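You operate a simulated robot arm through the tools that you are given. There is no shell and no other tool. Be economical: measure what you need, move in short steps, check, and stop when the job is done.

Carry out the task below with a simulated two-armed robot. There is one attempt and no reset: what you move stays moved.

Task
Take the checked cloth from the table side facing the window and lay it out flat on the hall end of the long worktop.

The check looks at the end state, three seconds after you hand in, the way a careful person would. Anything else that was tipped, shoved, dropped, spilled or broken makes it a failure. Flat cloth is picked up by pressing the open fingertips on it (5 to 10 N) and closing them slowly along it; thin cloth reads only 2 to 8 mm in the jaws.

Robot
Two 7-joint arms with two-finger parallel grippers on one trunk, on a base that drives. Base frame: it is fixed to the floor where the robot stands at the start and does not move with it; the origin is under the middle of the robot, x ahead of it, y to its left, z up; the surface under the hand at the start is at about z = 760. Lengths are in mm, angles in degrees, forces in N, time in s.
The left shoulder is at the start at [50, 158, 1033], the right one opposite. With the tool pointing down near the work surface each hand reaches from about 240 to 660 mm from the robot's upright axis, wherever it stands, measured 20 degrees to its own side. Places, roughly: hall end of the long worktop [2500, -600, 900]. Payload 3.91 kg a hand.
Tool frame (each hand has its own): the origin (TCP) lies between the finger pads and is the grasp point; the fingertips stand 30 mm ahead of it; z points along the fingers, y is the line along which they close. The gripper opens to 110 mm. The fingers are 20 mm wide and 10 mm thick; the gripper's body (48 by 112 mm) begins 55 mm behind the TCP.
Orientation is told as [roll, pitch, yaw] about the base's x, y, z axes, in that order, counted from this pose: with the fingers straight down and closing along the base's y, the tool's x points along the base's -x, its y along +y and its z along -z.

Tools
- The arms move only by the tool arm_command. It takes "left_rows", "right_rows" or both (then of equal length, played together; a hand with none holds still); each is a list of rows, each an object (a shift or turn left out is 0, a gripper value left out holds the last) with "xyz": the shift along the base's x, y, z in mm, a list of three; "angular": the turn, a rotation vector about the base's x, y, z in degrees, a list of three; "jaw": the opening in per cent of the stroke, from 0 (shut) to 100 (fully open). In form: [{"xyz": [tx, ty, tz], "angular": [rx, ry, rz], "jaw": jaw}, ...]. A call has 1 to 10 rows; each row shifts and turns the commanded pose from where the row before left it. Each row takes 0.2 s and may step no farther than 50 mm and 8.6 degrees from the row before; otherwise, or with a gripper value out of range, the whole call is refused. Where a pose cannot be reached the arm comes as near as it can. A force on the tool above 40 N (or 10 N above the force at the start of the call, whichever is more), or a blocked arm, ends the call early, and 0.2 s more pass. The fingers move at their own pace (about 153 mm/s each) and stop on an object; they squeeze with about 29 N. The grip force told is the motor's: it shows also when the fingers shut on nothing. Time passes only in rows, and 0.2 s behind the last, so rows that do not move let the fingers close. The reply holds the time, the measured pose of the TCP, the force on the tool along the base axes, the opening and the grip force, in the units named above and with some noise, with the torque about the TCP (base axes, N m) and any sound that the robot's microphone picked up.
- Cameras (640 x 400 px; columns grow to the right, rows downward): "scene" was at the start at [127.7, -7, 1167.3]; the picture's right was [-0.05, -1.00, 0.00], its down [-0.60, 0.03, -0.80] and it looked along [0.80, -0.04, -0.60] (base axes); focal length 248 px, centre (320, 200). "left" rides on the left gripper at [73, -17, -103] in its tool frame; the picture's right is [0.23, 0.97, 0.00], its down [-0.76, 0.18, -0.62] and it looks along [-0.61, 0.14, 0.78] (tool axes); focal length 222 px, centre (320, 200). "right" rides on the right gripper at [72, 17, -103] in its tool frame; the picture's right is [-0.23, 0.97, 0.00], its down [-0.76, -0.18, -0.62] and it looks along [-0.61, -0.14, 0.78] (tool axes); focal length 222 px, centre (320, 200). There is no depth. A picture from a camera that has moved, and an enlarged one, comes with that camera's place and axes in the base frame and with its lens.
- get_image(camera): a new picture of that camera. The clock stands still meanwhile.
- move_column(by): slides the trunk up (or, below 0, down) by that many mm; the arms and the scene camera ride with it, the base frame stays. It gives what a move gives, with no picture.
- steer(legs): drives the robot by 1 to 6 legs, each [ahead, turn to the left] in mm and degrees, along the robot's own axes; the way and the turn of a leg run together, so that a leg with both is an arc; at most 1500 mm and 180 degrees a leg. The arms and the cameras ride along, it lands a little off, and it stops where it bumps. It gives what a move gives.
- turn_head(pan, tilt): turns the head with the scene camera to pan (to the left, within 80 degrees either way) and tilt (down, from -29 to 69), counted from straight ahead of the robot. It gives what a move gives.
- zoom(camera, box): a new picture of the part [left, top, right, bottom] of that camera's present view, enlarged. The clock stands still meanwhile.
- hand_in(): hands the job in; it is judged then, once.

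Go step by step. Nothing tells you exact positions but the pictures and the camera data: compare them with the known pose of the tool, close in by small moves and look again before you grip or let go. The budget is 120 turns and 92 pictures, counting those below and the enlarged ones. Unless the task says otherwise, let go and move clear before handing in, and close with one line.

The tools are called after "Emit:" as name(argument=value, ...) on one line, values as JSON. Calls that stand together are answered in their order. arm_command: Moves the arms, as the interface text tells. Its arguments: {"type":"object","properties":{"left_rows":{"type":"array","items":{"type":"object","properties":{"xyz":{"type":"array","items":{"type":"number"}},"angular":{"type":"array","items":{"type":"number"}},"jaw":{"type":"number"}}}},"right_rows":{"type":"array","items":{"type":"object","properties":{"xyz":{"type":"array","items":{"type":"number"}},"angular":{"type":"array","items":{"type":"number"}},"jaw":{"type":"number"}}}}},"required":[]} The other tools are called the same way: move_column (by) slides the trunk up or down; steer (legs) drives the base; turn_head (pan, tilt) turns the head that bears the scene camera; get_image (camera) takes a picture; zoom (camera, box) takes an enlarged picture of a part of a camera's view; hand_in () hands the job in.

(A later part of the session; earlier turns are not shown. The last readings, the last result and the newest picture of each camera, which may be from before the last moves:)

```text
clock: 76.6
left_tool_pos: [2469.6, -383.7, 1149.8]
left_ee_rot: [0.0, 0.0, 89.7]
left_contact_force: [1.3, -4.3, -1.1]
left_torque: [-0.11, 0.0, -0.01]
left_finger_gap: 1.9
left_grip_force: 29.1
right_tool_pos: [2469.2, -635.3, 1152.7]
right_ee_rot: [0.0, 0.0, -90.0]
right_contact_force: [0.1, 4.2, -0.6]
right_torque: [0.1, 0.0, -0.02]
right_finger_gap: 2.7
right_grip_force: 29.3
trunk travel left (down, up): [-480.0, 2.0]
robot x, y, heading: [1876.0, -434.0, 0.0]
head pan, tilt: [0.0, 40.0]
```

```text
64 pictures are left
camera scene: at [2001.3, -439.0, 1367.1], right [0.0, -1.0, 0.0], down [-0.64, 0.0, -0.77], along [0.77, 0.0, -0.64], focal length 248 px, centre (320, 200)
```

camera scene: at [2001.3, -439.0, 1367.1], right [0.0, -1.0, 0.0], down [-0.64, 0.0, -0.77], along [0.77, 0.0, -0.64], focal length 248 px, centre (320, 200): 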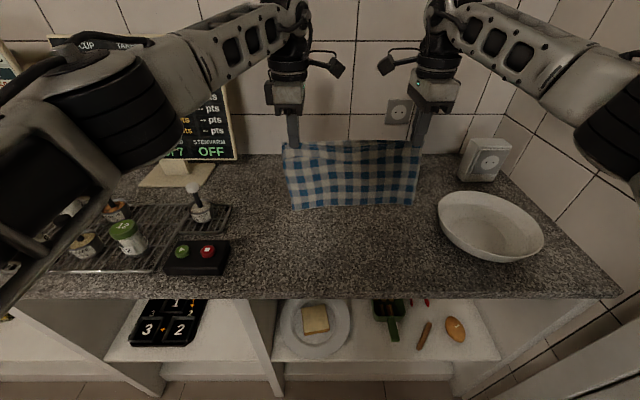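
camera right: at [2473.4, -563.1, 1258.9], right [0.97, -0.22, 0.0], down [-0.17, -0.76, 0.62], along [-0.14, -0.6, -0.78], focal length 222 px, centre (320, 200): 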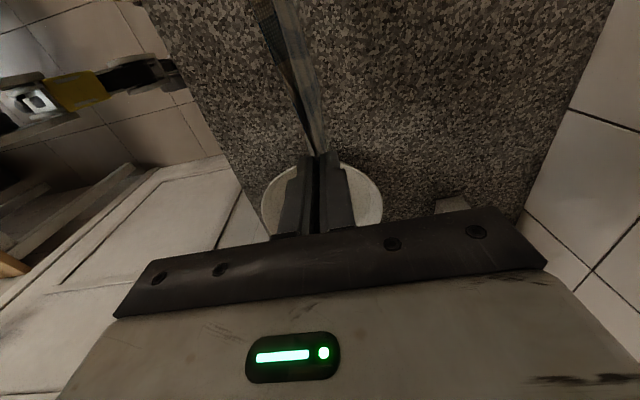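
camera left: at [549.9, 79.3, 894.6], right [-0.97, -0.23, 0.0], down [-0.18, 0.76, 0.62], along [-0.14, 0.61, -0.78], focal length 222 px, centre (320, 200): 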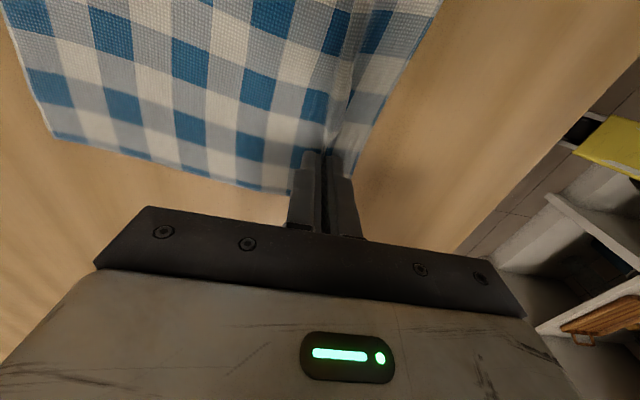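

Tension is down. Now I'll lower until the far edge touches, then draw back along an arc.

Emit:
arm_command(left_rows=[{"xyz": [0, -1, -20]}, {"xyz": [0, 0, -18]}, {"xyz": [-24, 0, -4]}, {"xyz": [-24, 0, -6]}, {"xyz": [-22, 0, -8]}, {"xyz": [-22, 0, -10]}, {"xyz": [-20, 0, -14]}, {"xyz": [-19, 0, -15]}], right_rows=[{"xyz": [0, 1, -22]}, {"xyz": [0, 0, -18]}, {"xyz": [-24, 0, -4]}, {"xyz": [-24, 0, -6]}, {"xyz": [-22, 0, -8]}, {"xyz": [-22, 0, -10]}, {"xyz": [-20, 0, -14]}, {"xyz": [-19, 0, -15]}])

Emit:
get_image(camera="scene")

```text
clock: 78.4
left_tool_pos: [2339.7, -384.8, 1054.9]
left_ee_rot: [-0.2, 0.0, 90.0]
left_contact_force: [-0.1, -1.3, 0.1]
left_torque: [-0.04, -0.01, -0.03]
left_finger_gap: 2.1
left_grip_force: 28.9
right_tool_pos: [2339.1, -634.9, 1057.8]
right_ee_rot: [0.1, 0.0, -90.0]
right_contact_force: [0.2, 1.9, 0.0]
right_torque: [0.09, 0.0, -0.05]
right_finger_gap: 2.8
right_grip_force: 29.0
trunk travel left (down, up): [-480.0, 2.0]
robot x, y, heading: [1876.5, -436.4, 0.1]
head pan, tilt: [0.0, 40.0]
```

```text
63 pictures are left
camera scene: at [1999.7, -439.0, 1367.4], right [0.0, -1.0, 0.0], down [-0.64, 0.0, -0.77], along [0.77, 0.0, -0.64], focal length 248 px, centre (320, 200)
```

scene: 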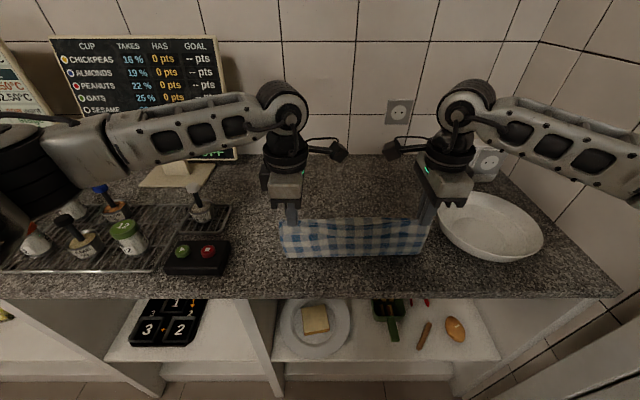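

The lower part is hidden behind the cloth's top edge. I'll check with the hand cameras.

Emit:
get_image(camera="left")

Emit:
get_image(camera="right")

```text
62 pictures are left
camera left: at [2355.5, -457.2, 1158.7], right [-0.97, -0.22, 0.0], down [-0.18, 0.76, 0.62], along [-0.14, 0.61, -0.78], focal length 222 px, centre (320, 200)
```

left: 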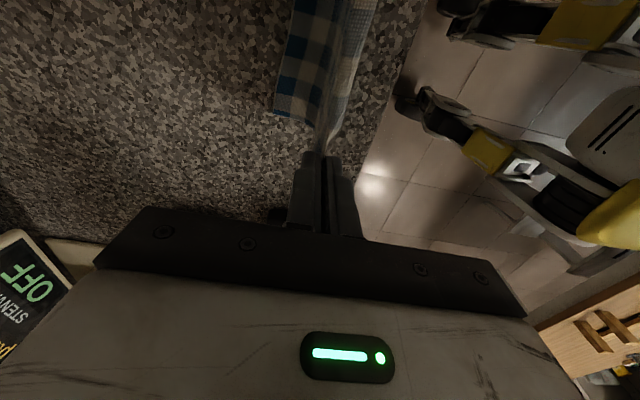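

```text
61 pictures are left
camera right: at [2355.8, -562.5, 1162.2], right [0.97, -0.23, 0.0], down [-0.18, -0.76, 0.62], along [-0.14, -0.61, -0.78], focal length 222 px, centre (320, 200)
```

right: 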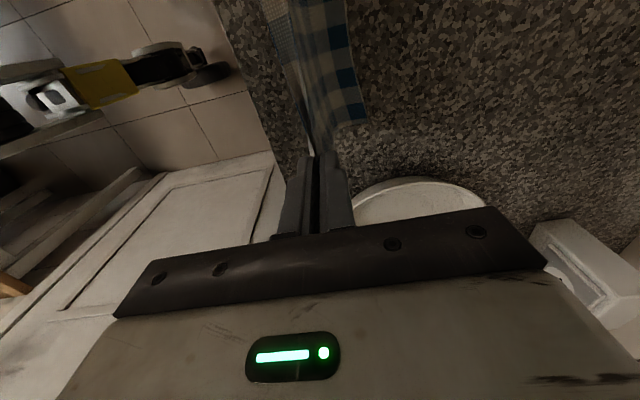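

The far edge is only at x≈2386: the free length below the grip is about 155 mm, so it touched down late. I'll lift clear, go farther forward and redo the arc.

Emit:
arm_command(left_rows=[{"xyz": [0, 0, 25]}, {"xyz": [0, 0, 25]}, {"xyz": [20, 0, 10]}, {"xyz": [35, 0, 0]}, {"xyz": [35, 0, 0]}, {"xyz": [15, 0, 0]}], right_rows=[{"xyz": [0, 0, 24]}, {"xyz": [0, 0, 24]}, {"xyz": [20, 0, 9]}, {"xyz": [35, 0, 0]}, {"xyz": [35, 0, 0]}, {"xyz": [15, 0, 0]}])

Emit:
steer(legs=[[38, 0]])

Emit:
get_image(camera="scene")

```text
clock: 79.8
left_tool_pos: [2443.3, -385.2, 1115.4]
left_ee_rot: [0.0, 0.0, 89.8]
left_contact_force: [0.3, -1.5, -0.2]
left_torque: [0.0, 0.02, -0.01]
left_finger_gap: 2.1
left_grip_force: 28.5
right_tool_pos: [2442.8, -634.2, 1115.4]
right_ee_rot: [0.0, 0.0, -89.9]
right_contact_force: [-0.3, 0.7, -0.4]
right_torque: [0.01, 0.0, -0.02]
right_finger_gap: 3.0
right_grip_force: 29.2
trunk travel left (down, up): [-480.0, 2.0]
robot x, y, heading: [1873.7, -431.2, -0.1]
head pan, tilt: [0.0, 40.0]
```

```text
clock: 80.6
left_tool_pos: [2481.9, -385.1, 1114.5]
left_ee_rot: [0.0, 0.0, 89.9]
left_contact_force: [0.3, 0.2, -0.5]
left_torque: [0.01, 0.02, -0.02]
left_finger_gap: 2.2
left_grip_force: 29.1
right_tool_pos: [2481.6, -634.5, 1114.3]
right_ee_rot: [-0.3, 0.0, -90.1]
right_contact_force: [0.4, -0.4, -0.1]
right_torque: [0.03, 0.03, -0.03]
right_finger_gap: 3.0
right_grip_force: 29.6
trunk travel left (down, up): [-480.0, 2.0]
robot x, y, heading: [1913.4, -436.6, -0.1]
head pan, tilt: [0.0, 40.0]
```

```text
60 pictures are left
camera scene: at [2038.7, -439.0, 1367.1], right [0.0, -1.0, 0.0], down [-0.64, 0.0, -0.77], along [0.77, 0.0, -0.64], focal length 248 px, centre (320, 200)
```

scene: 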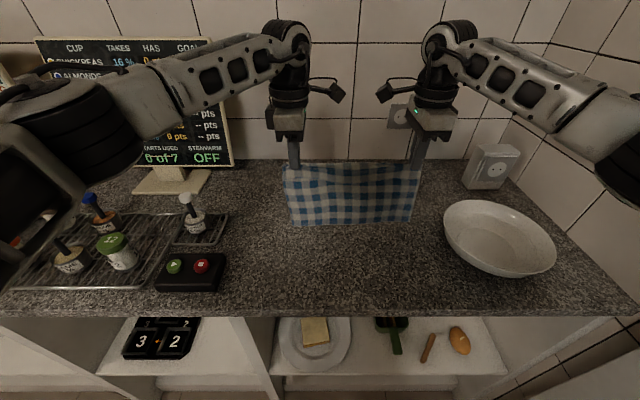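

The bottom edge is now at z≈920, with about 165 mm of free length. Running the arc from here.

Emit:
arm_command(left_rows=[{"xyz": [0, 0, -15]}, {"xyz": [0, 0, -10]}, {"xyz": [-21, 0, -3]}, {"xyz": [-22, 0, -6]}, {"xyz": [-20, 0, -6]}, {"xyz": [-20, 0, -9]}, {"xyz": [-18, 0, -13]}, {"xyz": [-17, 0, -14]}, {"xyz": [-14, 0, -17]}, {"xyz": [-12, 0, -17]}], right_rows=[{"xyz": [0, 0, -15]}, {"xyz": [0, 0, -10]}, {"xyz": [-21, 0, -3]}, {"xyz": [-22, 0, -6]}, {"xyz": [-20, 0, -6]}, {"xyz": [-20, 0, -9]}, {"xyz": [-18, 0, -13]}, {"xyz": [-17, 0, -14]}, {"xyz": [-14, 0, -17]}, {"xyz": [-12, 0, -17]}])

Emit:
get_image(camera="scene")

Emit:
get_image(camera="left")

```text
clock: 82.8
left_tool_pos: [2334.8, -385.4, 1005.6]
left_ee_rot: [-0.1, 0.0, 89.9]
left_contact_force: [-1.0, 0.3, -0.6]
left_torque: [-0.02, -0.03, 0.01]
left_finger_gap: 2.0
left_grip_force: 28.8
right_tool_pos: [2336.6, -632.4, 1006.4]
right_ee_rot: [0.0, 0.0, -90.0]
right_contact_force: [-0.5, 0.6, -0.1]
right_torque: [0.01, 0.03, -0.04]
right_finger_gap: 2.7
right_grip_force: 30.1
trunk travel left (down, up): [-480.0, 2.0]
robot x, y, heading: [1909.8, -438.6, -0.0]
head pan, tilt: [0.0, 40.0]
```

```text
59 pictures are left
camera scene: at [2037.3, -439.0, 1367.4], right [0.0, -1.0, 0.0], down [-0.64, 0.0, -0.77], along [0.77, 0.0, -0.64], focal length 248 px, centre (320, 200)
```

scene: 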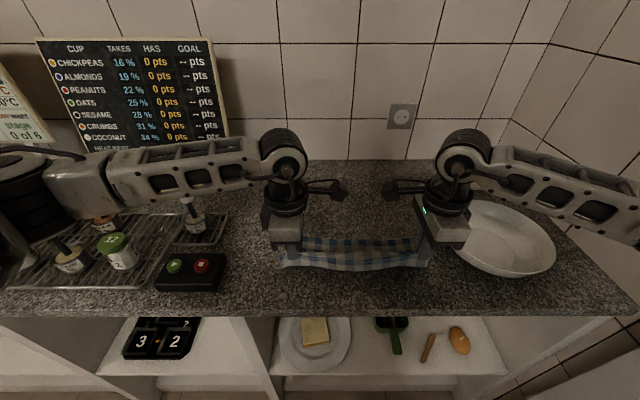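

```text
58 pictures are left
camera left: at [2352.9, -457.8, 1108.5], right [-0.97, -0.22, 0.0], down [-0.18, 0.76, 0.62], along [-0.14, 0.61, -0.78], focal length 222 px, centre (320, 200)
```

left: 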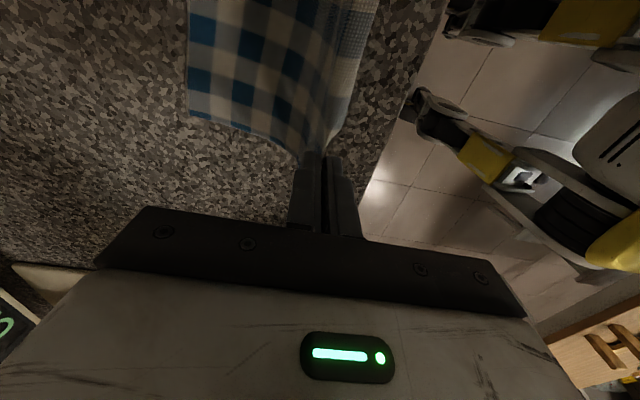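

The far edge landed at x≈2455, so the near edge would come too close to the counter's front. I'll reverse the arc, shift about 40 mm forward and repeat.

Emit:
arm_command(left_rows=[{"xyz": [12, 0, 20]}, {"xyz": [14, 0, 20]}, {"xyz": [17, 0, 17]}, {"xyz": [18, 0, 15]}, {"xyz": [20, 0, 10]}, {"xyz": [20, 0, 8]}, {"xyz": [22, 0, 8]}, {"xyz": [21, 0, 6]}, {"xyz": [11, 0, 6]}, {"xyz": [11, 0, 0]}], right_rows=[{"xyz": [12, 0, 20]}, {"xyz": [14, 0, 20]}, {"xyz": [17, 0, 17]}, {"xyz": [18, 0, 15]}, {"xyz": [20, 0, 10]}, {"xyz": [20, 0, 8]}, {"xyz": [22, 0, 8]}, {"xyz": [21, 0, 6]}, {"xyz": [11, 0, 6]}, {"xyz": [11, 0, 0]}])

Emit:
steer(legs=[[22, 0]])

```text
clock: 85.0
left_tool_pos: [2502.7, -384.2, 1116.1]
left_ee_rot: [-0.1, -0.1, 89.9]
left_contact_force: [0.3, -2.1, -0.7]
left_torque: [-0.01, 0.0, 0.0]
left_finger_gap: 2.1
left_grip_force: 29.0
right_tool_pos: [2504.1, -633.7, 1115.8]
right_ee_rot: [0.0, 0.0, -90.0]
right_contact_force: [0.3, 1.1, -0.9]
right_torque: [0.02, 0.04, -0.04]
right_finger_gap: 2.9
right_grip_force: 28.7
trunk travel left (down, up): [-480.0, 2.0]
robot x, y, heading: [1913.3, -433.9, -0.2]
head pan, tilt: [0.0, 40.0]
```

```text
clock: 85.8
left_tool_pos: [2524.7, -384.0, 1114.9]
left_ee_rot: [-0.1, -0.1, 89.9]
left_contact_force: [0.7, -0.5, 0.0]
left_torque: [0.0, 0.05, 0.0]
left_finger_gap: 2.0
left_grip_force: 28.8
right_tool_pos: [2525.2, -632.6, 1114.5]
right_ee_rot: [0.0, 0.0, -90.0]
right_contact_force: [0.1, 0.6, -0.7]
right_torque: [0.06, 0.03, -0.03]
right_finger_gap: 2.8
right_grip_force: 29.0
trunk travel left (down, up): [-480.0, 2.0]
robot x, y, heading: [1933.8, -433.6, -0.2]
head pan, tilt: [0.0, 40.0]
```

Emit:
arm_command(left_rows=[{"xyz": [0, 0, -15]}, {"xyz": [0, 0, -12]}, {"xyz": [-21, 0, -4]}, {"xyz": [-22, 0, -6]}, {"xyz": [-20, 0, -6]}, {"xyz": [-20, 0, -9]}, {"xyz": [-18, 0, -13]}, {"xyz": [-17, 0, -14]}, {"xyz": [-14, 0, -17]}, {"xyz": [-12, 0, -17]}], right_rows=[{"xyz": [0, 0, -15]}, {"xyz": [0, 0, -12]}, {"xyz": [-21, 0, -4]}, {"xyz": [-22, 0, -6]}, {"xyz": [-20, 0, -6]}, {"xyz": [-20, 0, -9]}, {"xyz": [-18, 0, -13]}, {"xyz": [-17, 0, -14]}, {"xyz": [-14, 0, -17]}, {"xyz": [-12, 0, -17]}])

Emit:
get_image(camera="left")

Emit:
get_image(camera="right")

```text
clock: 88.0
left_tool_pos: [2380.3, -384.4, 1002.6]
left_ee_rot: [-0.1, -0.1, 89.8]
left_contact_force: [-0.4, -0.7, 0.6]
left_torque: [0.01, 0.0, -0.03]
left_finger_gap: 2.1
left_grip_force: 29.4
right_tool_pos: [2380.7, -634.9, 1001.9]
right_ee_rot: [0.0, 0.1, -89.9]
right_contact_force: [-0.1, 0.3, -0.7]
right_torque: [0.02, 0.01, -0.03]
right_finger_gap: 2.7
right_grip_force: 29.4
trunk travel left (down, up): [-480.0, 2.0]
robot x, y, heading: [1934.6, -438.0, -0.1]
head pan, tilt: [0.0, 40.0]
```

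```text
57 pictures are left
camera left: at [2396.7, -458.0, 1106.0], right [-0.97, -0.22, 0.0], down [-0.18, 0.76, 0.62], along [-0.14, 0.61, -0.78], focal length 222 px, centre (320, 200)
```

left: 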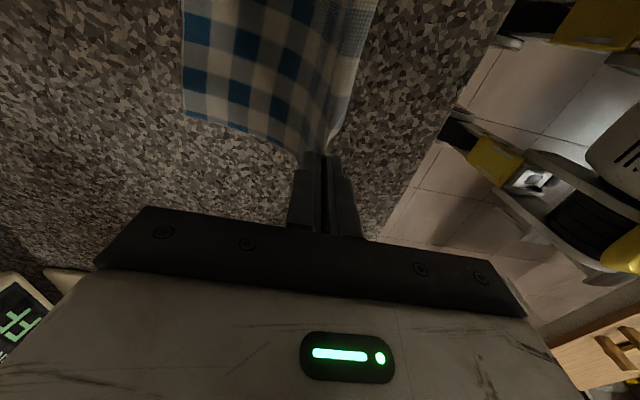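

```text
56 pictures are left
camera right: at [2398.0, -562.4, 1106.6], right [0.97, -0.23, 0.0], down [-0.18, -0.76, 0.62], along [-0.14, -0.61, -0.78], focal length 222 px, centre (320, 200)
```

right: 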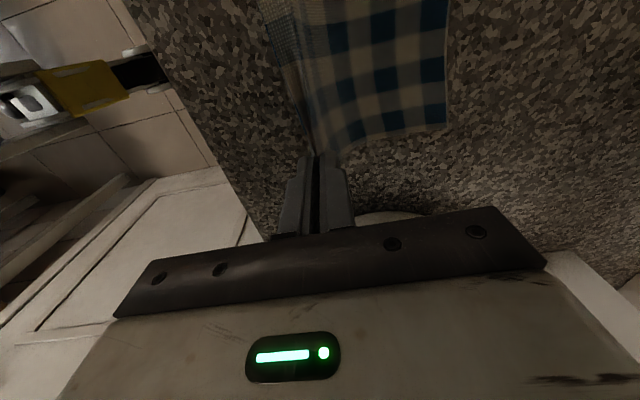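

The far edge is at x≈2503 now. I'll continue down to about 25 mm above the surface and draw it taut there so the short near flap doesn't tuck under.

Emit:
arm_command(left_rows=[{"xyz": [-10, 0, -16]}, {"xyz": [-10, 0, -16]}, {"xyz": [-10, 0, -15]}, {"xyz": [-8, 0, 0]}, {"xyz": [-4, 0, 0]}, {"xyz": [0, 0, 0]}], right_rows=[{"xyz": [-10, 0, -16]}, {"xyz": [-10, 0, -16]}, {"xyz": [-10, 0, -15]}, {"xyz": [-8, 0, 0]}, {"xyz": [-4, 0, 0]}, {"xyz": [0, 0, 0]}])

Emit:
turn_head(pan=0, tilt=50)

Emit:
get_image(camera="scene")

Emit:
get_image(camera="left")

```text
clock: 89.4
left_tool_pos: [2338.3, -384.9, 956.4]
left_ee_rot: [-0.2, 0.0, 89.8]
left_contact_force: [-0.2, -0.2, -0.8]
left_torque: [-0.03, -0.01, 0.05]
left_finger_gap: 2.3
left_grip_force: 29.1
right_tool_pos: [2338.8, -634.2, 954.0]
right_ee_rot: [0.0, 0.0, -89.9]
right_contact_force: [0.3, 1.0, 0.0]
right_torque: [0.04, 0.0, -0.02]
right_finger_gap: 3.0
right_grip_force: 29.4
trunk travel left (down, up): [-480.0, 2.0]
robot x, y, heading: [1934.8, -437.6, -0.1]
head pan, tilt: [0.0, 40.0]
```

```text
clock: 90.2
left_tool_pos: [2336.3, -384.1, 955.0]
left_ee_rot: [-0.1, 0.0, 89.8]
left_contact_force: [-1.2, -1.5, 0.4]
left_torque: [-0.07, 0.01, -0.03]
left_finger_gap: 2.0
left_grip_force: 28.9
right_tool_pos: [2338.3, -633.0, 955.1]
right_ee_rot: [0.0, 0.0, -90.0]
right_contact_force: [0.4, 2.1, 0.6]
right_torque: [0.02, -0.03, -0.01]
right_finger_gap: 2.8
right_grip_force: 28.8
trunk travel left (down, up): [-480.0, 2.0]
robot x, y, heading: [1934.4, -440.1, -0.1]
head pan, tilt: [0.0, 50.0]
```

```text
55 pictures are left
camera scene: at [2051.0, -439.0, 1353.2], right [0.0, -1.0, 0.0], down [-0.77, 0.0, -0.64], along [0.64, 0.0, -0.77], focal length 248 px, centre (320, 200)
```

scene: 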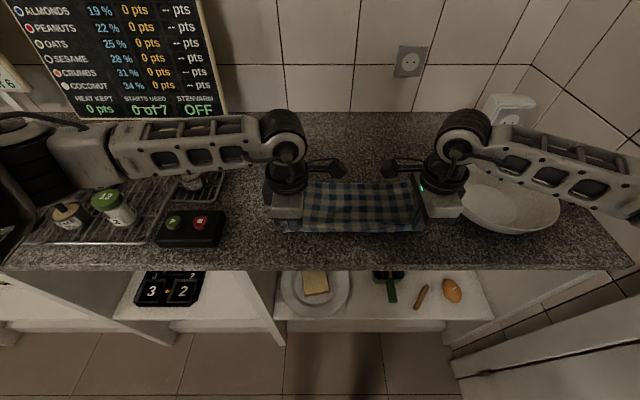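

```text
54 pictures are left
camera left: at [2354.6, -457.4, 1058.7], right [-0.97, -0.22, 0.0], down [-0.18, 0.76, 0.62], along [-0.14, 0.61, -0.78], focal length 222 px, centre (320, 200)
```

left: 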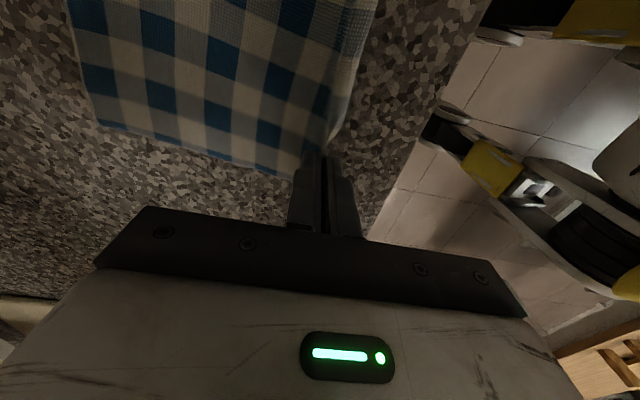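

The cloth is nearly flat. I'll lower to contact with a slight forward drift, then open slowly while pressing.

Emit:
arm_command(left_rows=[{"xyz": [2, 0, -8]}, {"xyz": [2, 0, -8]}, {"xyz": [2, 0, -4]}, {"xyz": [0, 0, 0]}], right_rows=[{"xyz": [2, 0, -8]}, {"xyz": [2, 0, -8]}, {"xyz": [2, 0, -4]}, {"xyz": [0, 0, 0]}])

Emit:
arm_command(left_rows=[{"xyz": [0, 0, -1.5]}, {"xyz": [0, 0, 0]}], right_rows=[{"xyz": [0, 0, -1.5]}, {"xyz": [0, 0, 0]}])

Emit:
arm_command(left_rows=[{"xyz": [0, 0, -1.5]}, {"xyz": [0, 0, 0]}], right_rows=[{"xyz": [0, 0, -1.5]}, {"xyz": [0, 0, 0]}])

```text
clock: 91.2
left_tool_pos: [2344.2, -384.5, 935.8]
left_ee_rot: [-0.2, 0.0, 89.8]
left_contact_force: [-0.2, -0.5, 2.3]
left_torque: [-0.05, 0.0, -0.05]
left_finger_gap: 2.2
left_grip_force: 29.3
right_tool_pos: [2344.2, -632.9, 935.3]
right_ee_rot: [0.1, 0.1, -89.9]
right_contact_force: [-0.3, 1.5, 1.6]
right_torque: [0.04, 0.04, -0.02]
right_finger_gap: 2.8
right_grip_force: 29.2
trunk travel left (down, up): [-480.0, 2.0]
robot x, y, heading: [1929.9, -434.7, -0.1]
head pan, tilt: [0.0, 50.0]
```

```text
clock: 91.8
left_tool_pos: [2343.2, -384.5, 934.0]
left_ee_rot: [-0.1, 0.1, 89.8]
left_contact_force: [1.1, -0.4, 1.4]
left_torque: [-0.05, 0.02, -0.01]
left_finger_gap: 2.0
left_grip_force: 28.5
right_tool_pos: [2343.8, -634.0, 932.7]
right_ee_rot: [0.1, 0.0, -90.0]
right_contact_force: [-0.4, 2.3, 3.3]
right_torque: [0.04, 0.03, -0.02]
right_finger_gap: 2.8
right_grip_force: 28.7
trunk travel left (down, up): [-480.0, 2.0]
robot x, y, heading: [1933.9, -438.7, -0.3]
head pan, tilt: [0.0, 50.0]
```

```text
clock: 92.4
left_tool_pos: [2343.4, -384.8, 934.0]
left_ee_rot: [-0.2, 0.0, 89.8]
left_contact_force: [0.0, 0.5, 2.8]
left_torque: [-0.03, 0.01, 0.02]
left_finger_gap: 2.1
left_grip_force: 29.0
right_tool_pos: [2343.9, -633.0, 933.6]
right_ee_rot: [0.1, 0.0, -90.0]
right_contact_force: [-0.5, 0.7, 11.5]
right_torque: [-0.08, 0.07, -0.02]
right_finger_gap: 2.5
right_grip_force: 29.2
trunk travel left (down, up): [-480.0, 2.0]
robot x, y, heading: [1934.5, -436.4, -0.3]
head pan, tilt: [0.0, 50.0]
```

Emit:
arm_command(left_rows=[{"xyz": [0, 0, -1]}, {"jaw": 4}, {"jaw": 8}, {"jaw": 12}, {"jaw": 17}, {"jaw": 22}, {"jaw": 27}, {"jaw": 32}, {"jaw": 37}, {"jaw": 42}], right_rows=[{"xyz": [0, 0, 0.4]}, {"jaw": 4}, {"jaw": 8}, {"jaw": 12}, {"jaw": 17}, {"jaw": 22}, {"jaw": 27}, {"jaw": 32}, {"jaw": 37}, {"jaw": 42}])

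Emit:
get_image(camera="left")

Emit:
get_image(camera="right")

Emit:
get_image(camera="scene")

```text
clock: 94.6
left_tool_pos: [2343.6, -385.2, 931.5]
left_ee_rot: [-0.3, 0.0, 89.8]
left_contact_force: [-1.4, -1.7, 6.6]
left_torque: [0.05, -0.1, -0.02]
left_finger_gap: 45.5
left_grip_force: 0.0
right_tool_pos: [2344.2, -633.6, 933.2]
right_ee_rot: [0.1, 0.0, -89.9]
right_contact_force: [0.7, 0.9, 4.9]
right_torque: [0.02, 0.06, 0.0]
right_finger_gap: 45.9
right_grip_force: 0.1
trunk travel left (down, up): [-480.0, 2.0]
robot x, y, heading: [1934.5, -434.3, 0.0]
head pan, tilt: [0.0, 50.0]
```

```text
53 pictures are left
camera left: at [2360.0, -457.4, 1035.6], right [-0.97, -0.22, 0.0], down [-0.18, 0.76, 0.62], along [-0.14, 0.61, -0.78], focal length 222 px, centre (320, 200)
```

left: 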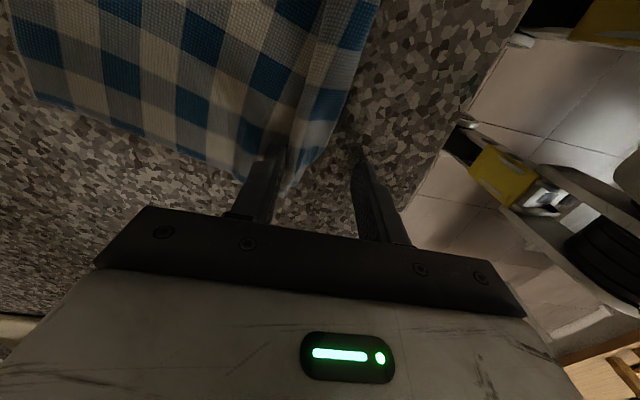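

```text
52 pictures are left
camera right: at [2361.2, -562.0, 1037.3], right [0.97, -0.23, 0.0], down [-0.18, -0.76, 0.62], along [-0.14, -0.61, -0.78], focal length 222 px, centre (320, 200)
```

right: 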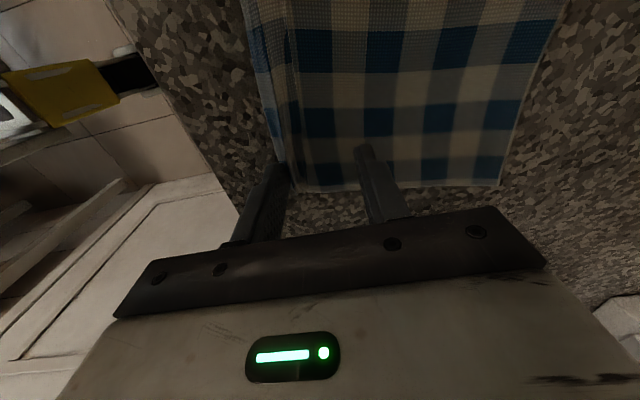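

```text
51 pictures are left
camera scene: at [2050.2, -438.9, 1353.2], right [0.0, -1.0, 0.0], down [-0.77, 0.0, -0.64], along [0.64, 0.0, -0.77], focal length 248 px, centre (320, 200)
```

scene: 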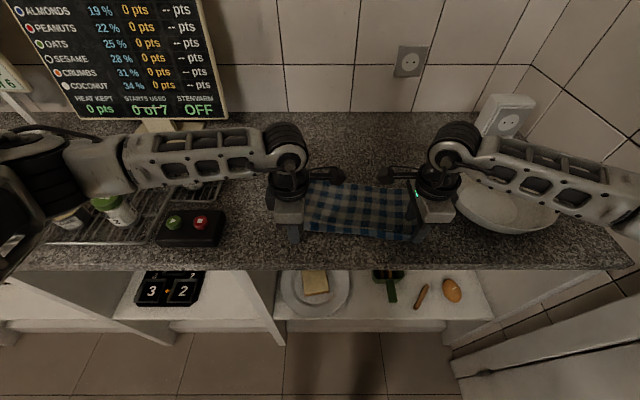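

Both hands released. I'll lift clear and inspect.

Emit:
arm_command(left_rows=[{"xyz": [0, 0, 10]}, {"xyz": [0, 0, 30]}, {"xyz": [-20, 0, 40]}, {"xyz": [-40, 20, 25]}, {"xyz": [-30, 30, 0]}], right_rows=[{"xyz": [0, 0, 10]}, {"xyz": [0, 0, 30]}, {"xyz": [-20, 0, 40]}, {"xyz": [-40, 0, 30]}, {"xyz": [-40, 0, 25]}])

Emit:
zoom(camera="scene", box=[220, 130, 540, 330])

Emit:
get_image(camera="left")

Emit:
get_image(camera="right")

```text
refused: row 4 steps farther than a row can; nothing moved
```

```text
2.00 times, centred on (380, 230) of scene
camera zoom: at [2050.2, -438.9, 1353.2], right [0.0, -1.0, 0.0], down [-0.77, 0.0, -0.64], along [0.64, 0.0, -0.77], focal length 496 px, centre (200, 140)
```

zoom: 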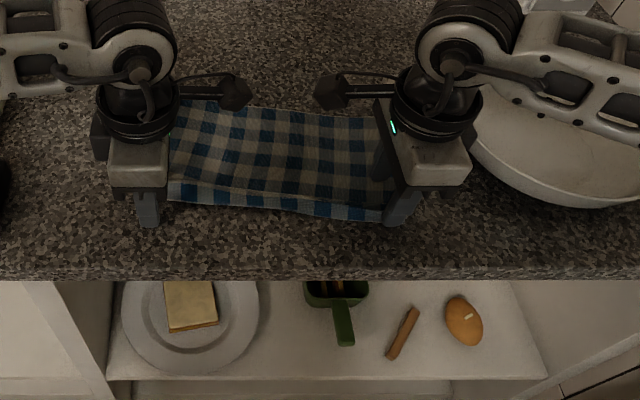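

```text
49 pictures are left
camera left: at [2360.0, -457.4, 1035.6], right [-0.97, -0.22, 0.0], down [-0.18, 0.76, 0.62], along [-0.14, 0.61, -0.78], focal length 222 px, centre (320, 200)
```

left: 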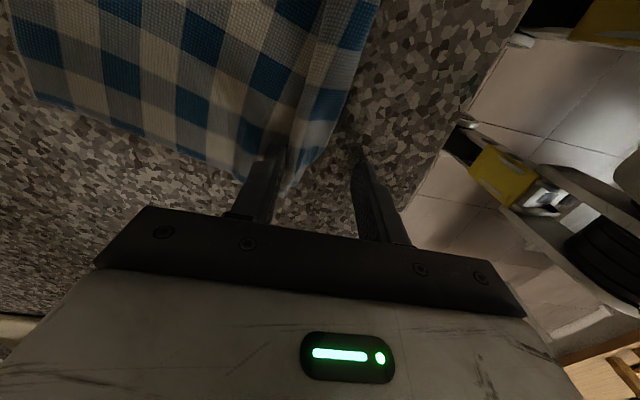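

```text
48 pictures are left
camera right: at [2361.2, -562.0, 1037.3], right [0.97, -0.23, 0.0], down [-0.18, -0.76, 0.62], along [-0.14, -0.61, -0.78], focal length 222 px, centre (320, 200)
```

right: 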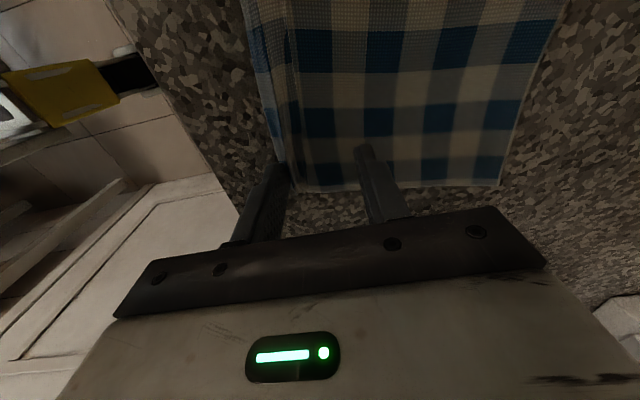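

Emit:
arm_command(left_rows=[{"xyz": [0, 0, 10]}, {"xyz": [0, 0, 30]}, {"xyz": [0, 0, 40]}, {"xyz": [-40, 10, 25]}, {"xyz": [-30, 30, 10]}, {"xyz": [-20, 30, 10]}], right_rows=[{"xyz": [0, 0, 10]}, {"xyz": [0, 0, 30]}, {"xyz": [0, 0, 40]}, {"xyz": [-30, 0, 30]}, {"xyz": [-40, -10, 25]}, {"xyz": [-30, -15, 10]}])

Emit:
get_image(camera="scene")

Emit:
zoom(camera="scene", box=[240, 150, 480, 300])

```text
clock: 96.0
left_tool_pos: [2251.8, -315.2, 1057.0]
left_ee_rot: [-0.3, 0.0, 89.8]
left_contact_force: [0.2, 0.5, 0.4]
left_torque: [0.0, 0.01, 0.02]
left_finger_gap: 46.1
left_grip_force: 0.1
right_tool_pos: [2244.2, -657.0, 1077.2]
right_ee_rot: [0.1, 0.0, -90.0]
right_contact_force: [-0.3, -0.2, 0.4]
right_torque: [0.0, -0.03, -0.03]
right_finger_gap: 46.1
right_grip_force: 0.0
trunk travel left (down, up): [-480.0, 2.0]
robot x, y, heading: [1934.1, -437.2, -0.2]
head pan, tilt: [0.0, 50.0]
```

```text
47 pictures are left
camera scene: at [2050.0, -438.8, 1353.2], right [0.0, -1.0, 0.0], down [-0.77, 0.0, -0.64], along [0.64, 0.0, -0.77], focal length 248 px, centre (320, 200)
```

scene: 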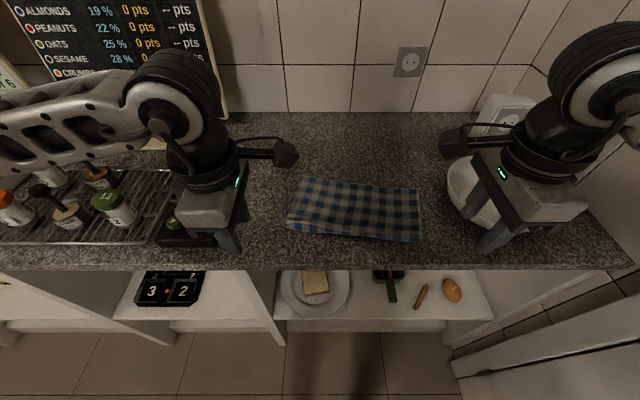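

```text
2.67 times, centred on (360, 225) of scene
camera zoom: at [2050.0, -438.8, 1353.2], right [0.0, -1.0, 0.0], down [-0.77, 0.0, -0.64], along [0.64, 0.0, -0.77], focal length 662 px, centre (213, 133)
```

zoom: 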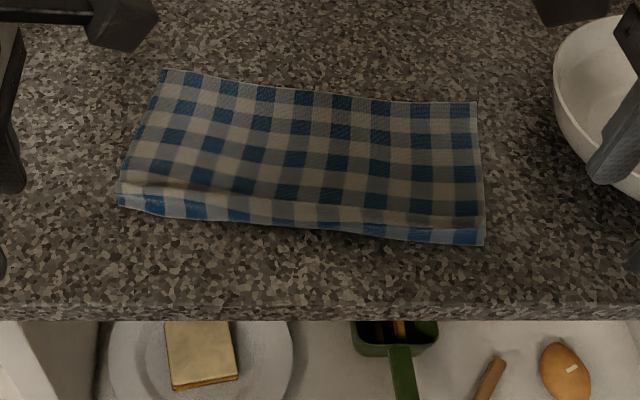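

There's still a fold along the near edge, with the cloth measuring only about 155 mm deep. I'll look at it with the hand cameras.

Emit:
arm_command(left_rows=[{"xyz": [-10, -40, 0]}, {"xyz": [-10, -40, 0]}, {"xyz": [0, -20, 0]}], right_rows=[{"xyz": [0, 30, 0]}, {"xyz": [0, 30, 0]}, {"xyz": [0, 0, 0]}])

Emit:
get_image(camera="left")

Emit:
get_image(camera="right")

```text
clock: 96.8
left_tool_pos: [2233.6, -414.8, 1056.6]
left_ee_rot: [-0.1, -0.1, 89.8]
left_contact_force: [-0.2, 1.0, 0.3]
left_torque: [-0.01, -0.02, 0.0]
left_finger_gap: 46.0
left_grip_force: 0.0
right_tool_pos: [2244.7, -597.5, 1076.9]
right_ee_rot: [0.0, 0.0, -89.9]
right_contact_force: [0.5, -0.2, 0.6]
right_torque: [0.02, 0.02, -0.01]
right_finger_gap: 46.4
right_grip_force: 0.1
trunk travel left (down, up): [-480.0, 2.0]
robot x, y, heading: [1934.2, -435.1, -0.1]
head pan, tilt: [0.0, 50.0]
```

```text
45 pictures are left
camera left: at [2250.9, -488.2, 1159.3], right [-0.97, -0.22, 0.0], down [-0.18, 0.76, 0.62], along [-0.14, 0.61, -0.78], focal length 222 px, centre (320, 200)
```

left: 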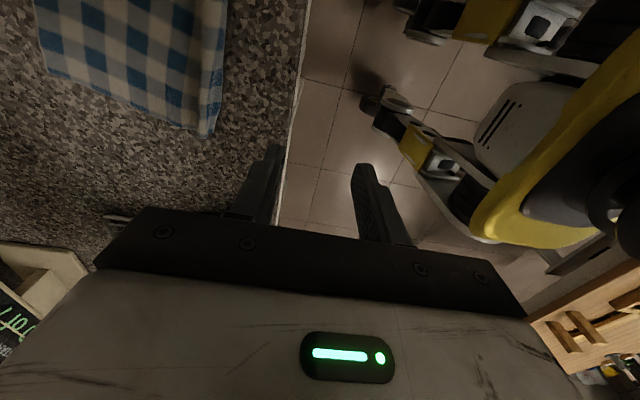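

```text
44 pictures are left
camera right: at [2262.1, -526.5, 1181.4], right [0.97, -0.23, 0.0], down [-0.18, -0.76, 0.62], along [-0.14, -0.61, -0.78], focal length 222 px, centre (320, 200)
```

right: 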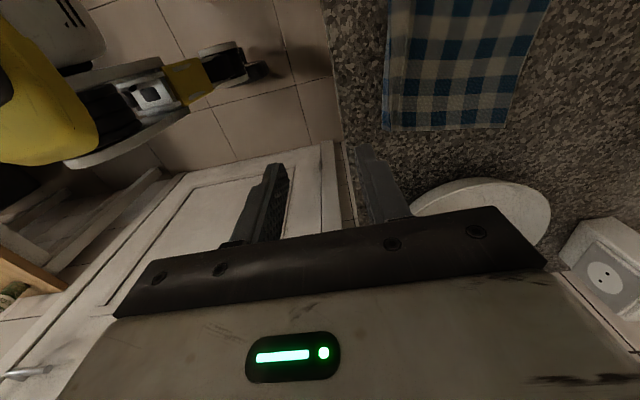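

Emit:
zoom(camera="left", box=[0, 0, 320, 160])

Emit:
zoom(camera="right", box=[320, 0, 580, 150])

```text
2.00 times, centred on (160, 80) of left
camera zoom: at [2250.9, -488.2, 1159.3], right [-0.97, -0.22, 0.0], down [-0.18, 0.76, 0.62], along [-0.14, 0.61, -0.78], focal length 444 px, centre (640, 440)
```

zoom: 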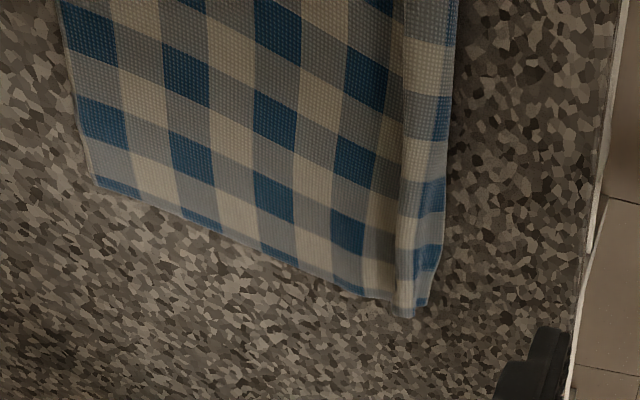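

```text
2.46 times, centred on (450, 75) of right
camera zoom: at [2262.1, -526.5, 1181.4], right [0.97, -0.23, 0.0], down [-0.18, -0.76, 0.62], along [-0.14, -0.61, -0.78], focal length 547 px, centre (0, 508)
```

zoom: 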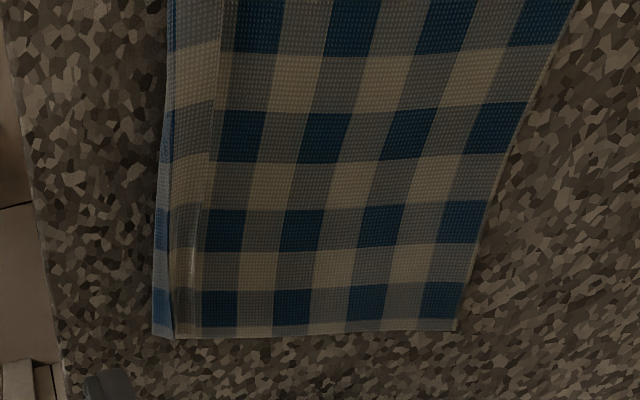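

The pleat flopped toward me, and a 10–13 mm strip of the near edge shows under it. I'll straddle it: near finger pressed on the strip, far finger on the body, then open with the far finger kept still to pull it out flat. The hands get yawed about −6.7° to match the edge.

Emit:
arm_command(left_rows=[{"xyz": [29, 5.3, 0], "angular": [0, 0, -6.7]}, {"xyz": [29, 5.3, 0]}, {"xyz": [29, 5.3, 0]}, {"xyz": [29, 5.3, 0]}, {"xyz": [29.2, 5.3, 0]}, {"xyz": [0, 0, -37]}, {"xyz": [0, 0, -35]}, {"xyz": [0, 0, -30]}, {"xyz": [0, 0, 0]}], right_rows=[{"xyz": [20.8, -7.2, -4], "angular": [0, 0, -6.7]}, {"xyz": [20.8, -7.2, -4]}, {"xyz": [20.8, -7.2, -4]}, {"xyz": [20.8, -7.2, -4]}, {"xyz": [20.9, -7, -5]}, {"xyz": [0, 0, -36]}, {"xyz": [0, 0, -35]}, {"xyz": [0, 0, -30]}, {"xyz": [0, 0, 0]}])

Emit:
zoom(camera="left", box=[120, 60, 480, 260])

Emit:
zoom(camera="right", box=[160, 60, 520, 260])

Emit:
zoom(camera="scene", box=[240, 150, 480, 300])

```text
clock: 98.8
left_tool_pos: [2378.9, -388.5, 954.0]
left_ee_rot: [-0.1, -0.1, 83.2]
left_contact_force: [-0.3, 0.3, 0.3]
left_torque: [-0.01, -0.01, 0.03]
left_finger_gap: 46.3
left_grip_force: 0.1
right_tool_pos: [2347.0, -633.8, 955.2]
right_ee_rot: [0.0, -0.1, -96.6]
right_contact_force: [0.5, -0.3, -0.8]
right_torque: [-0.02, 0.02, -0.01]
right_finger_gap: 46.2
right_grip_force: 0.0
trunk travel left (down, up): [-480.0, 2.0]
robot x, y, heading: [1934.4, -436.1, -0.4]
head pan, tilt: [0.0, 50.0]
```

```text
1.78 times, centred on (300, 160) of left
camera zoom: at [2387.6, -462.7, 1057.4], right [-0.99, -0.11, 0.0], down [-0.09, 0.78, 0.62], along [-0.07, 0.62, -0.78], focal length 395 px, centre (356, 271)
```

zoom: 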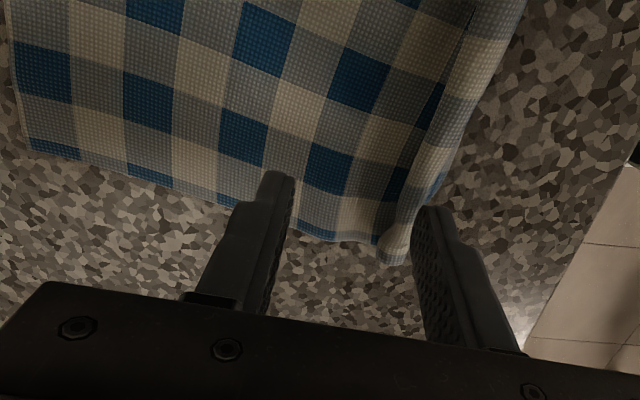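

```text
1.78 times, centred on (340, 160) of right
camera zoom: at [2373.5, -564.6, 1059.4], right [0.94, -0.34, 0.0], down [-0.27, -0.74, 0.62], along [-0.21, -0.59, -0.78], focal length 395 px, centre (284, 271)
```

zoom: 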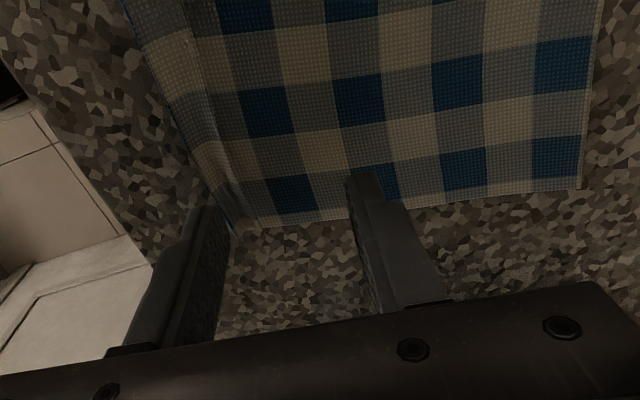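

```text
2.67 times, centred on (360, 225) of scene
camera zoom: at [2050.9, -439.0, 1353.1], right [0.0, -1.0, 0.0], down [-0.77, 0.0, -0.64], along [0.64, 0.0, -0.77], focal length 662 px, centre (213, 133)
```

zoom: 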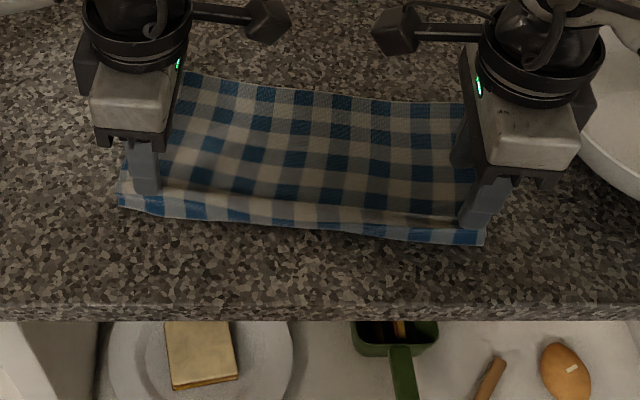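

Projection puts the near fingertips on the exposed strip. Lowering to contact.

Emit:
arm_command(left_rows=[{"xyz": [0, 0, -12]}, {"xyz": [0, 0, -7]}, {"xyz": [0, 0, -2]}, {"xyz": [0, 0, 0]}], right_rows=[{"xyz": [1, 0, -12]}, {"xyz": [0, 0, -7]}, {"xyz": [0, 0, -2]}, {"xyz": [0, 0, 0]}])

Emit:
arm_command(left_rows=[{"xyz": [0, 0, -1]}, {"xyz": [0, 0, 0]}], right_rows=[{"xyz": [0, 0, -1]}, {"xyz": [0, 0, 0]}])

Emit:
arm_command(left_rows=[{"xyz": [0, 0, -1]}, {"xyz": [0, 0, 0]}], right_rows=[{"xyz": [0, 0, -1]}, {"xyz": [0, 0, 0]}])

```text
clock: 99.8
left_tool_pos: [2379.4, -388.9, 933.4]
left_ee_rot: [-0.1, 0.1, 83.1]
left_contact_force: [-0.5, 0.0, 0.3]
left_torque: [-0.01, -0.01, -0.01]
left_finger_gap: 46.3
left_grip_force: 0.0
right_tool_pos: [2348.4, -634.0, 934.7]
right_ee_rot: [0.0, -0.1, -96.7]
right_contact_force: [0.0, -0.6, 0.5]
right_torque: [-0.01, 0.02, 0.01]
right_finger_gap: 46.3
right_grip_force: 0.0
trunk travel left (down, up): [-480.0, 2.0]
robot x, y, heading: [1935.3, -435.4, -0.3]
head pan, tilt: [0.0, 50.0]
```

```text
clock: 100.4
left_tool_pos: [2379.7, -388.2, 934.1]
left_ee_rot: [-0.1, 0.0, 83.1]
left_contact_force: [0.3, -0.5, 2.0]
left_torque: [-0.01, 0.04, 0.01]
left_finger_gap: 46.3
left_grip_force: 0.0
right_tool_pos: [2349.3, -634.4, 933.9]
right_ee_rot: [0.1, 0.0, -96.8]
right_contact_force: [-0.4, 1.2, 2.2]
right_torque: [-0.03, 0.05, -0.02]
right_finger_gap: 46.2
right_grip_force: 0.1
trunk travel left (down, up): [-480.0, 2.0]
robot x, y, heading: [1935.5, -436.8, 0.0]
head pan, tilt: [0.0, 50.0]
```

```text
clock: 101.0
left_tool_pos: [2377.7, -388.0, 932.2]
left_ee_rot: [-0.2, 0.0, 83.1]
left_contact_force: [0.9, -0.2, 7.8]
left_torque: [-0.01, 0.12, 0.01]
left_finger_gap: 45.9
left_grip_force: 0.0
right_tool_pos: [2349.3, -634.7, 933.1]
right_ee_rot: [0.0, -0.1, -96.7]
right_contact_force: [1.0, 0.3, 7.2]
right_torque: [0.03, 0.16, -0.05]
right_finger_gap: 46.1
right_grip_force: 0.1
trunk travel left (down, up): [-480.0, 2.0]
robot x, y, heading: [1933.2, -437.3, -0.0]
head pan, tilt: [0.0, 50.0]
```

About 7 N each, mostly on the near fingers. Opening slowly with the far fingers held in place.

Emit:
arm_command(left_rows=[{"xyz": [-2.98, 0.35, 0], "jaw": 47.4}, {"xyz": [-2.98, 0.35, 0], "jaw": 52.8}, {"xyz": [-2.98, 0.35, 0], "jaw": 58.2}, {"xyz": [-2.98, 0.35, 0], "jaw": 63.6}, {"xyz": [-2.98, 0.35, 0], "jaw": 69}, {"xyz": [-2.98, 0.35, 0], "jaw": 74.4}, {"xyz": [-2.98, 0.35, 0], "jaw": 79.8}, {"xyz": [0, 0, 0]}], right_rows=[{"xyz": [-2.98, 0.35, 0], "jaw": 47.4}, {"xyz": [-2.98, 0.35, 0], "jaw": 52.8}, {"xyz": [-2.98, 0.35, 0], "jaw": 58.2}, {"xyz": [-2.98, 0.35, 0], "jaw": 63.6}, {"xyz": [-2.98, 0.35, 0], "jaw": 69}, {"xyz": [-2.98, 0.35, 0], "jaw": 74.4}, {"xyz": [-2.98, 0.35, 0], "jaw": 79.8}, {"xyz": [0, 0, 0]}])

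Emit:
zoom(camera="scene", box=[240, 150, 480, 300])

Emit:
zoom(camera="left", box=[120, 60, 480, 260])

```text
clock: 102.8
left_tool_pos: [2357.6, -386.4, 932.0]
left_ee_rot: [-0.2, 0.0, 83.1]
left_contact_force: [2.6, -0.6, 15.4]
left_torque: [0.06, 0.57, 0.0]
left_finger_gap: 86.2
left_grip_force: 0.1
right_tool_pos: [2328.2, -631.9, 933.1]
right_ee_rot: [0.0, -0.1, -96.7]
right_contact_force: [1.3, -0.2, 8.7]
right_torque: [0.01, 0.31, -0.01]
right_finger_gap: 86.8
right_grip_force: 0.1
trunk travel left (down, up): [-480.0, 2.0]
robot x, y, heading: [1934.5, -434.3, -0.1]
head pan, tilt: [0.0, 50.0]
```

```text
2.67 times, centred on (360, 225) of scene
camera zoom: at [2049.9, -438.9, 1353.4], right [0.0, -1.0, 0.0], down [-0.77, 0.0, -0.64], along [0.64, 0.0, -0.77], focal length 662 px, centre (213, 133)
```

zoom: 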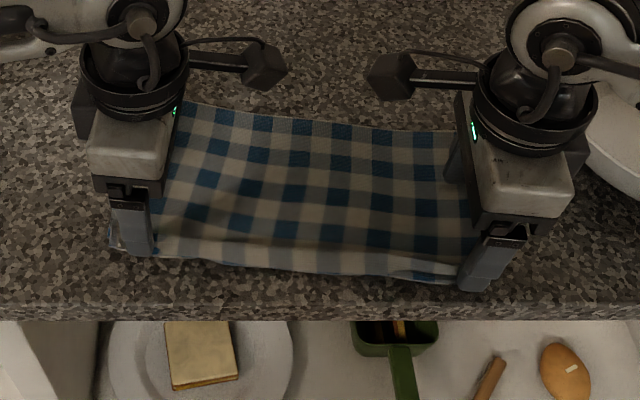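

```text
1.78 times, centred on (300, 160) of left
camera zoom: at [2365.6, -460.4, 1035.8], right [-0.99, -0.11, 0.0], down [-0.09, 0.78, 0.62], along [-0.06, 0.62, -0.78], focal length 395 px, centre (356, 271)
```

zoom: 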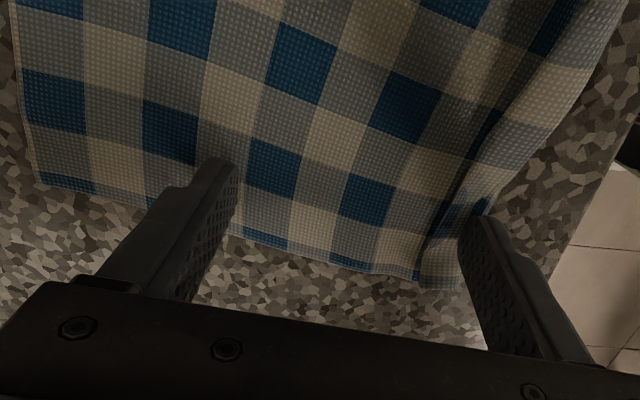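

The near fingers dragged the whole cloth and the pleat stayed shut. New idea: drag the cloth toward me until the pleat hangs over the counter's front edge and drops open, then draw it back forward flat. Lifting to measure first.

Emit:
arm_command(left_rows=[{"xyz": [0, 0, 10]}, {"xyz": [0, 0, 30]}, {"xyz": [0, 0, 40]}, {"xyz": [0, 25, 30], "angular": [0, 0, 6.7], "jaw": 42}, {"xyz": [-20, 30, 0]}, {"xyz": [-30, 30, 0]}], right_rows=[{"xyz": [0, 0, 10]}, {"xyz": [0, 0, 30]}, {"xyz": [0, 0, 40]}, {"xyz": [0, 0, 40], "angular": [0, 0, 6.7], "jaw": 42}, {"xyz": [-30, -20, 10]}, {"xyz": [-30, -20, 10]}])

Emit:
zoom(camera="scene", box=[240, 150, 480, 300])

```text
clock: 104.2
left_tool_pos: [2306.5, -299.8, 1042.6]
left_ee_rot: [0.0, 0.0, 89.8]
left_contact_force: [0.0, -0.1, -0.4]
left_torque: [0.02, -0.02, -0.01]
left_finger_gap: 46.1
left_grip_force: 0.0
right_tool_pos: [2266.9, -673.2, 1073.8]
right_ee_rot: [0.1, 0.1, -89.9]
right_contact_force: [-0.3, 0.7, 0.7]
right_torque: [0.02, 0.0, 0.01]
right_finger_gap: 46.3
right_grip_force: 0.0
trunk travel left (down, up): [-480.0, 2.0]
robot x, y, heading: [1934.2, -440.7, 0.3]
head pan, tilt: [0.0, 50.0]
```

```text
2.67 times, centred on (360, 225) of scene
camera zoom: at [2049.9, -438.5, 1353.3], right [0.0, -1.0, 0.0], down [-0.77, 0.0, -0.64], along [0.64, 0.0, -0.77], focal length 662 px, centre (213, 133)
```

zoom: 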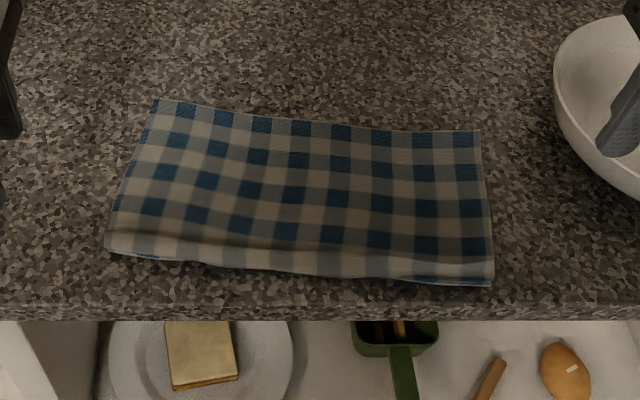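

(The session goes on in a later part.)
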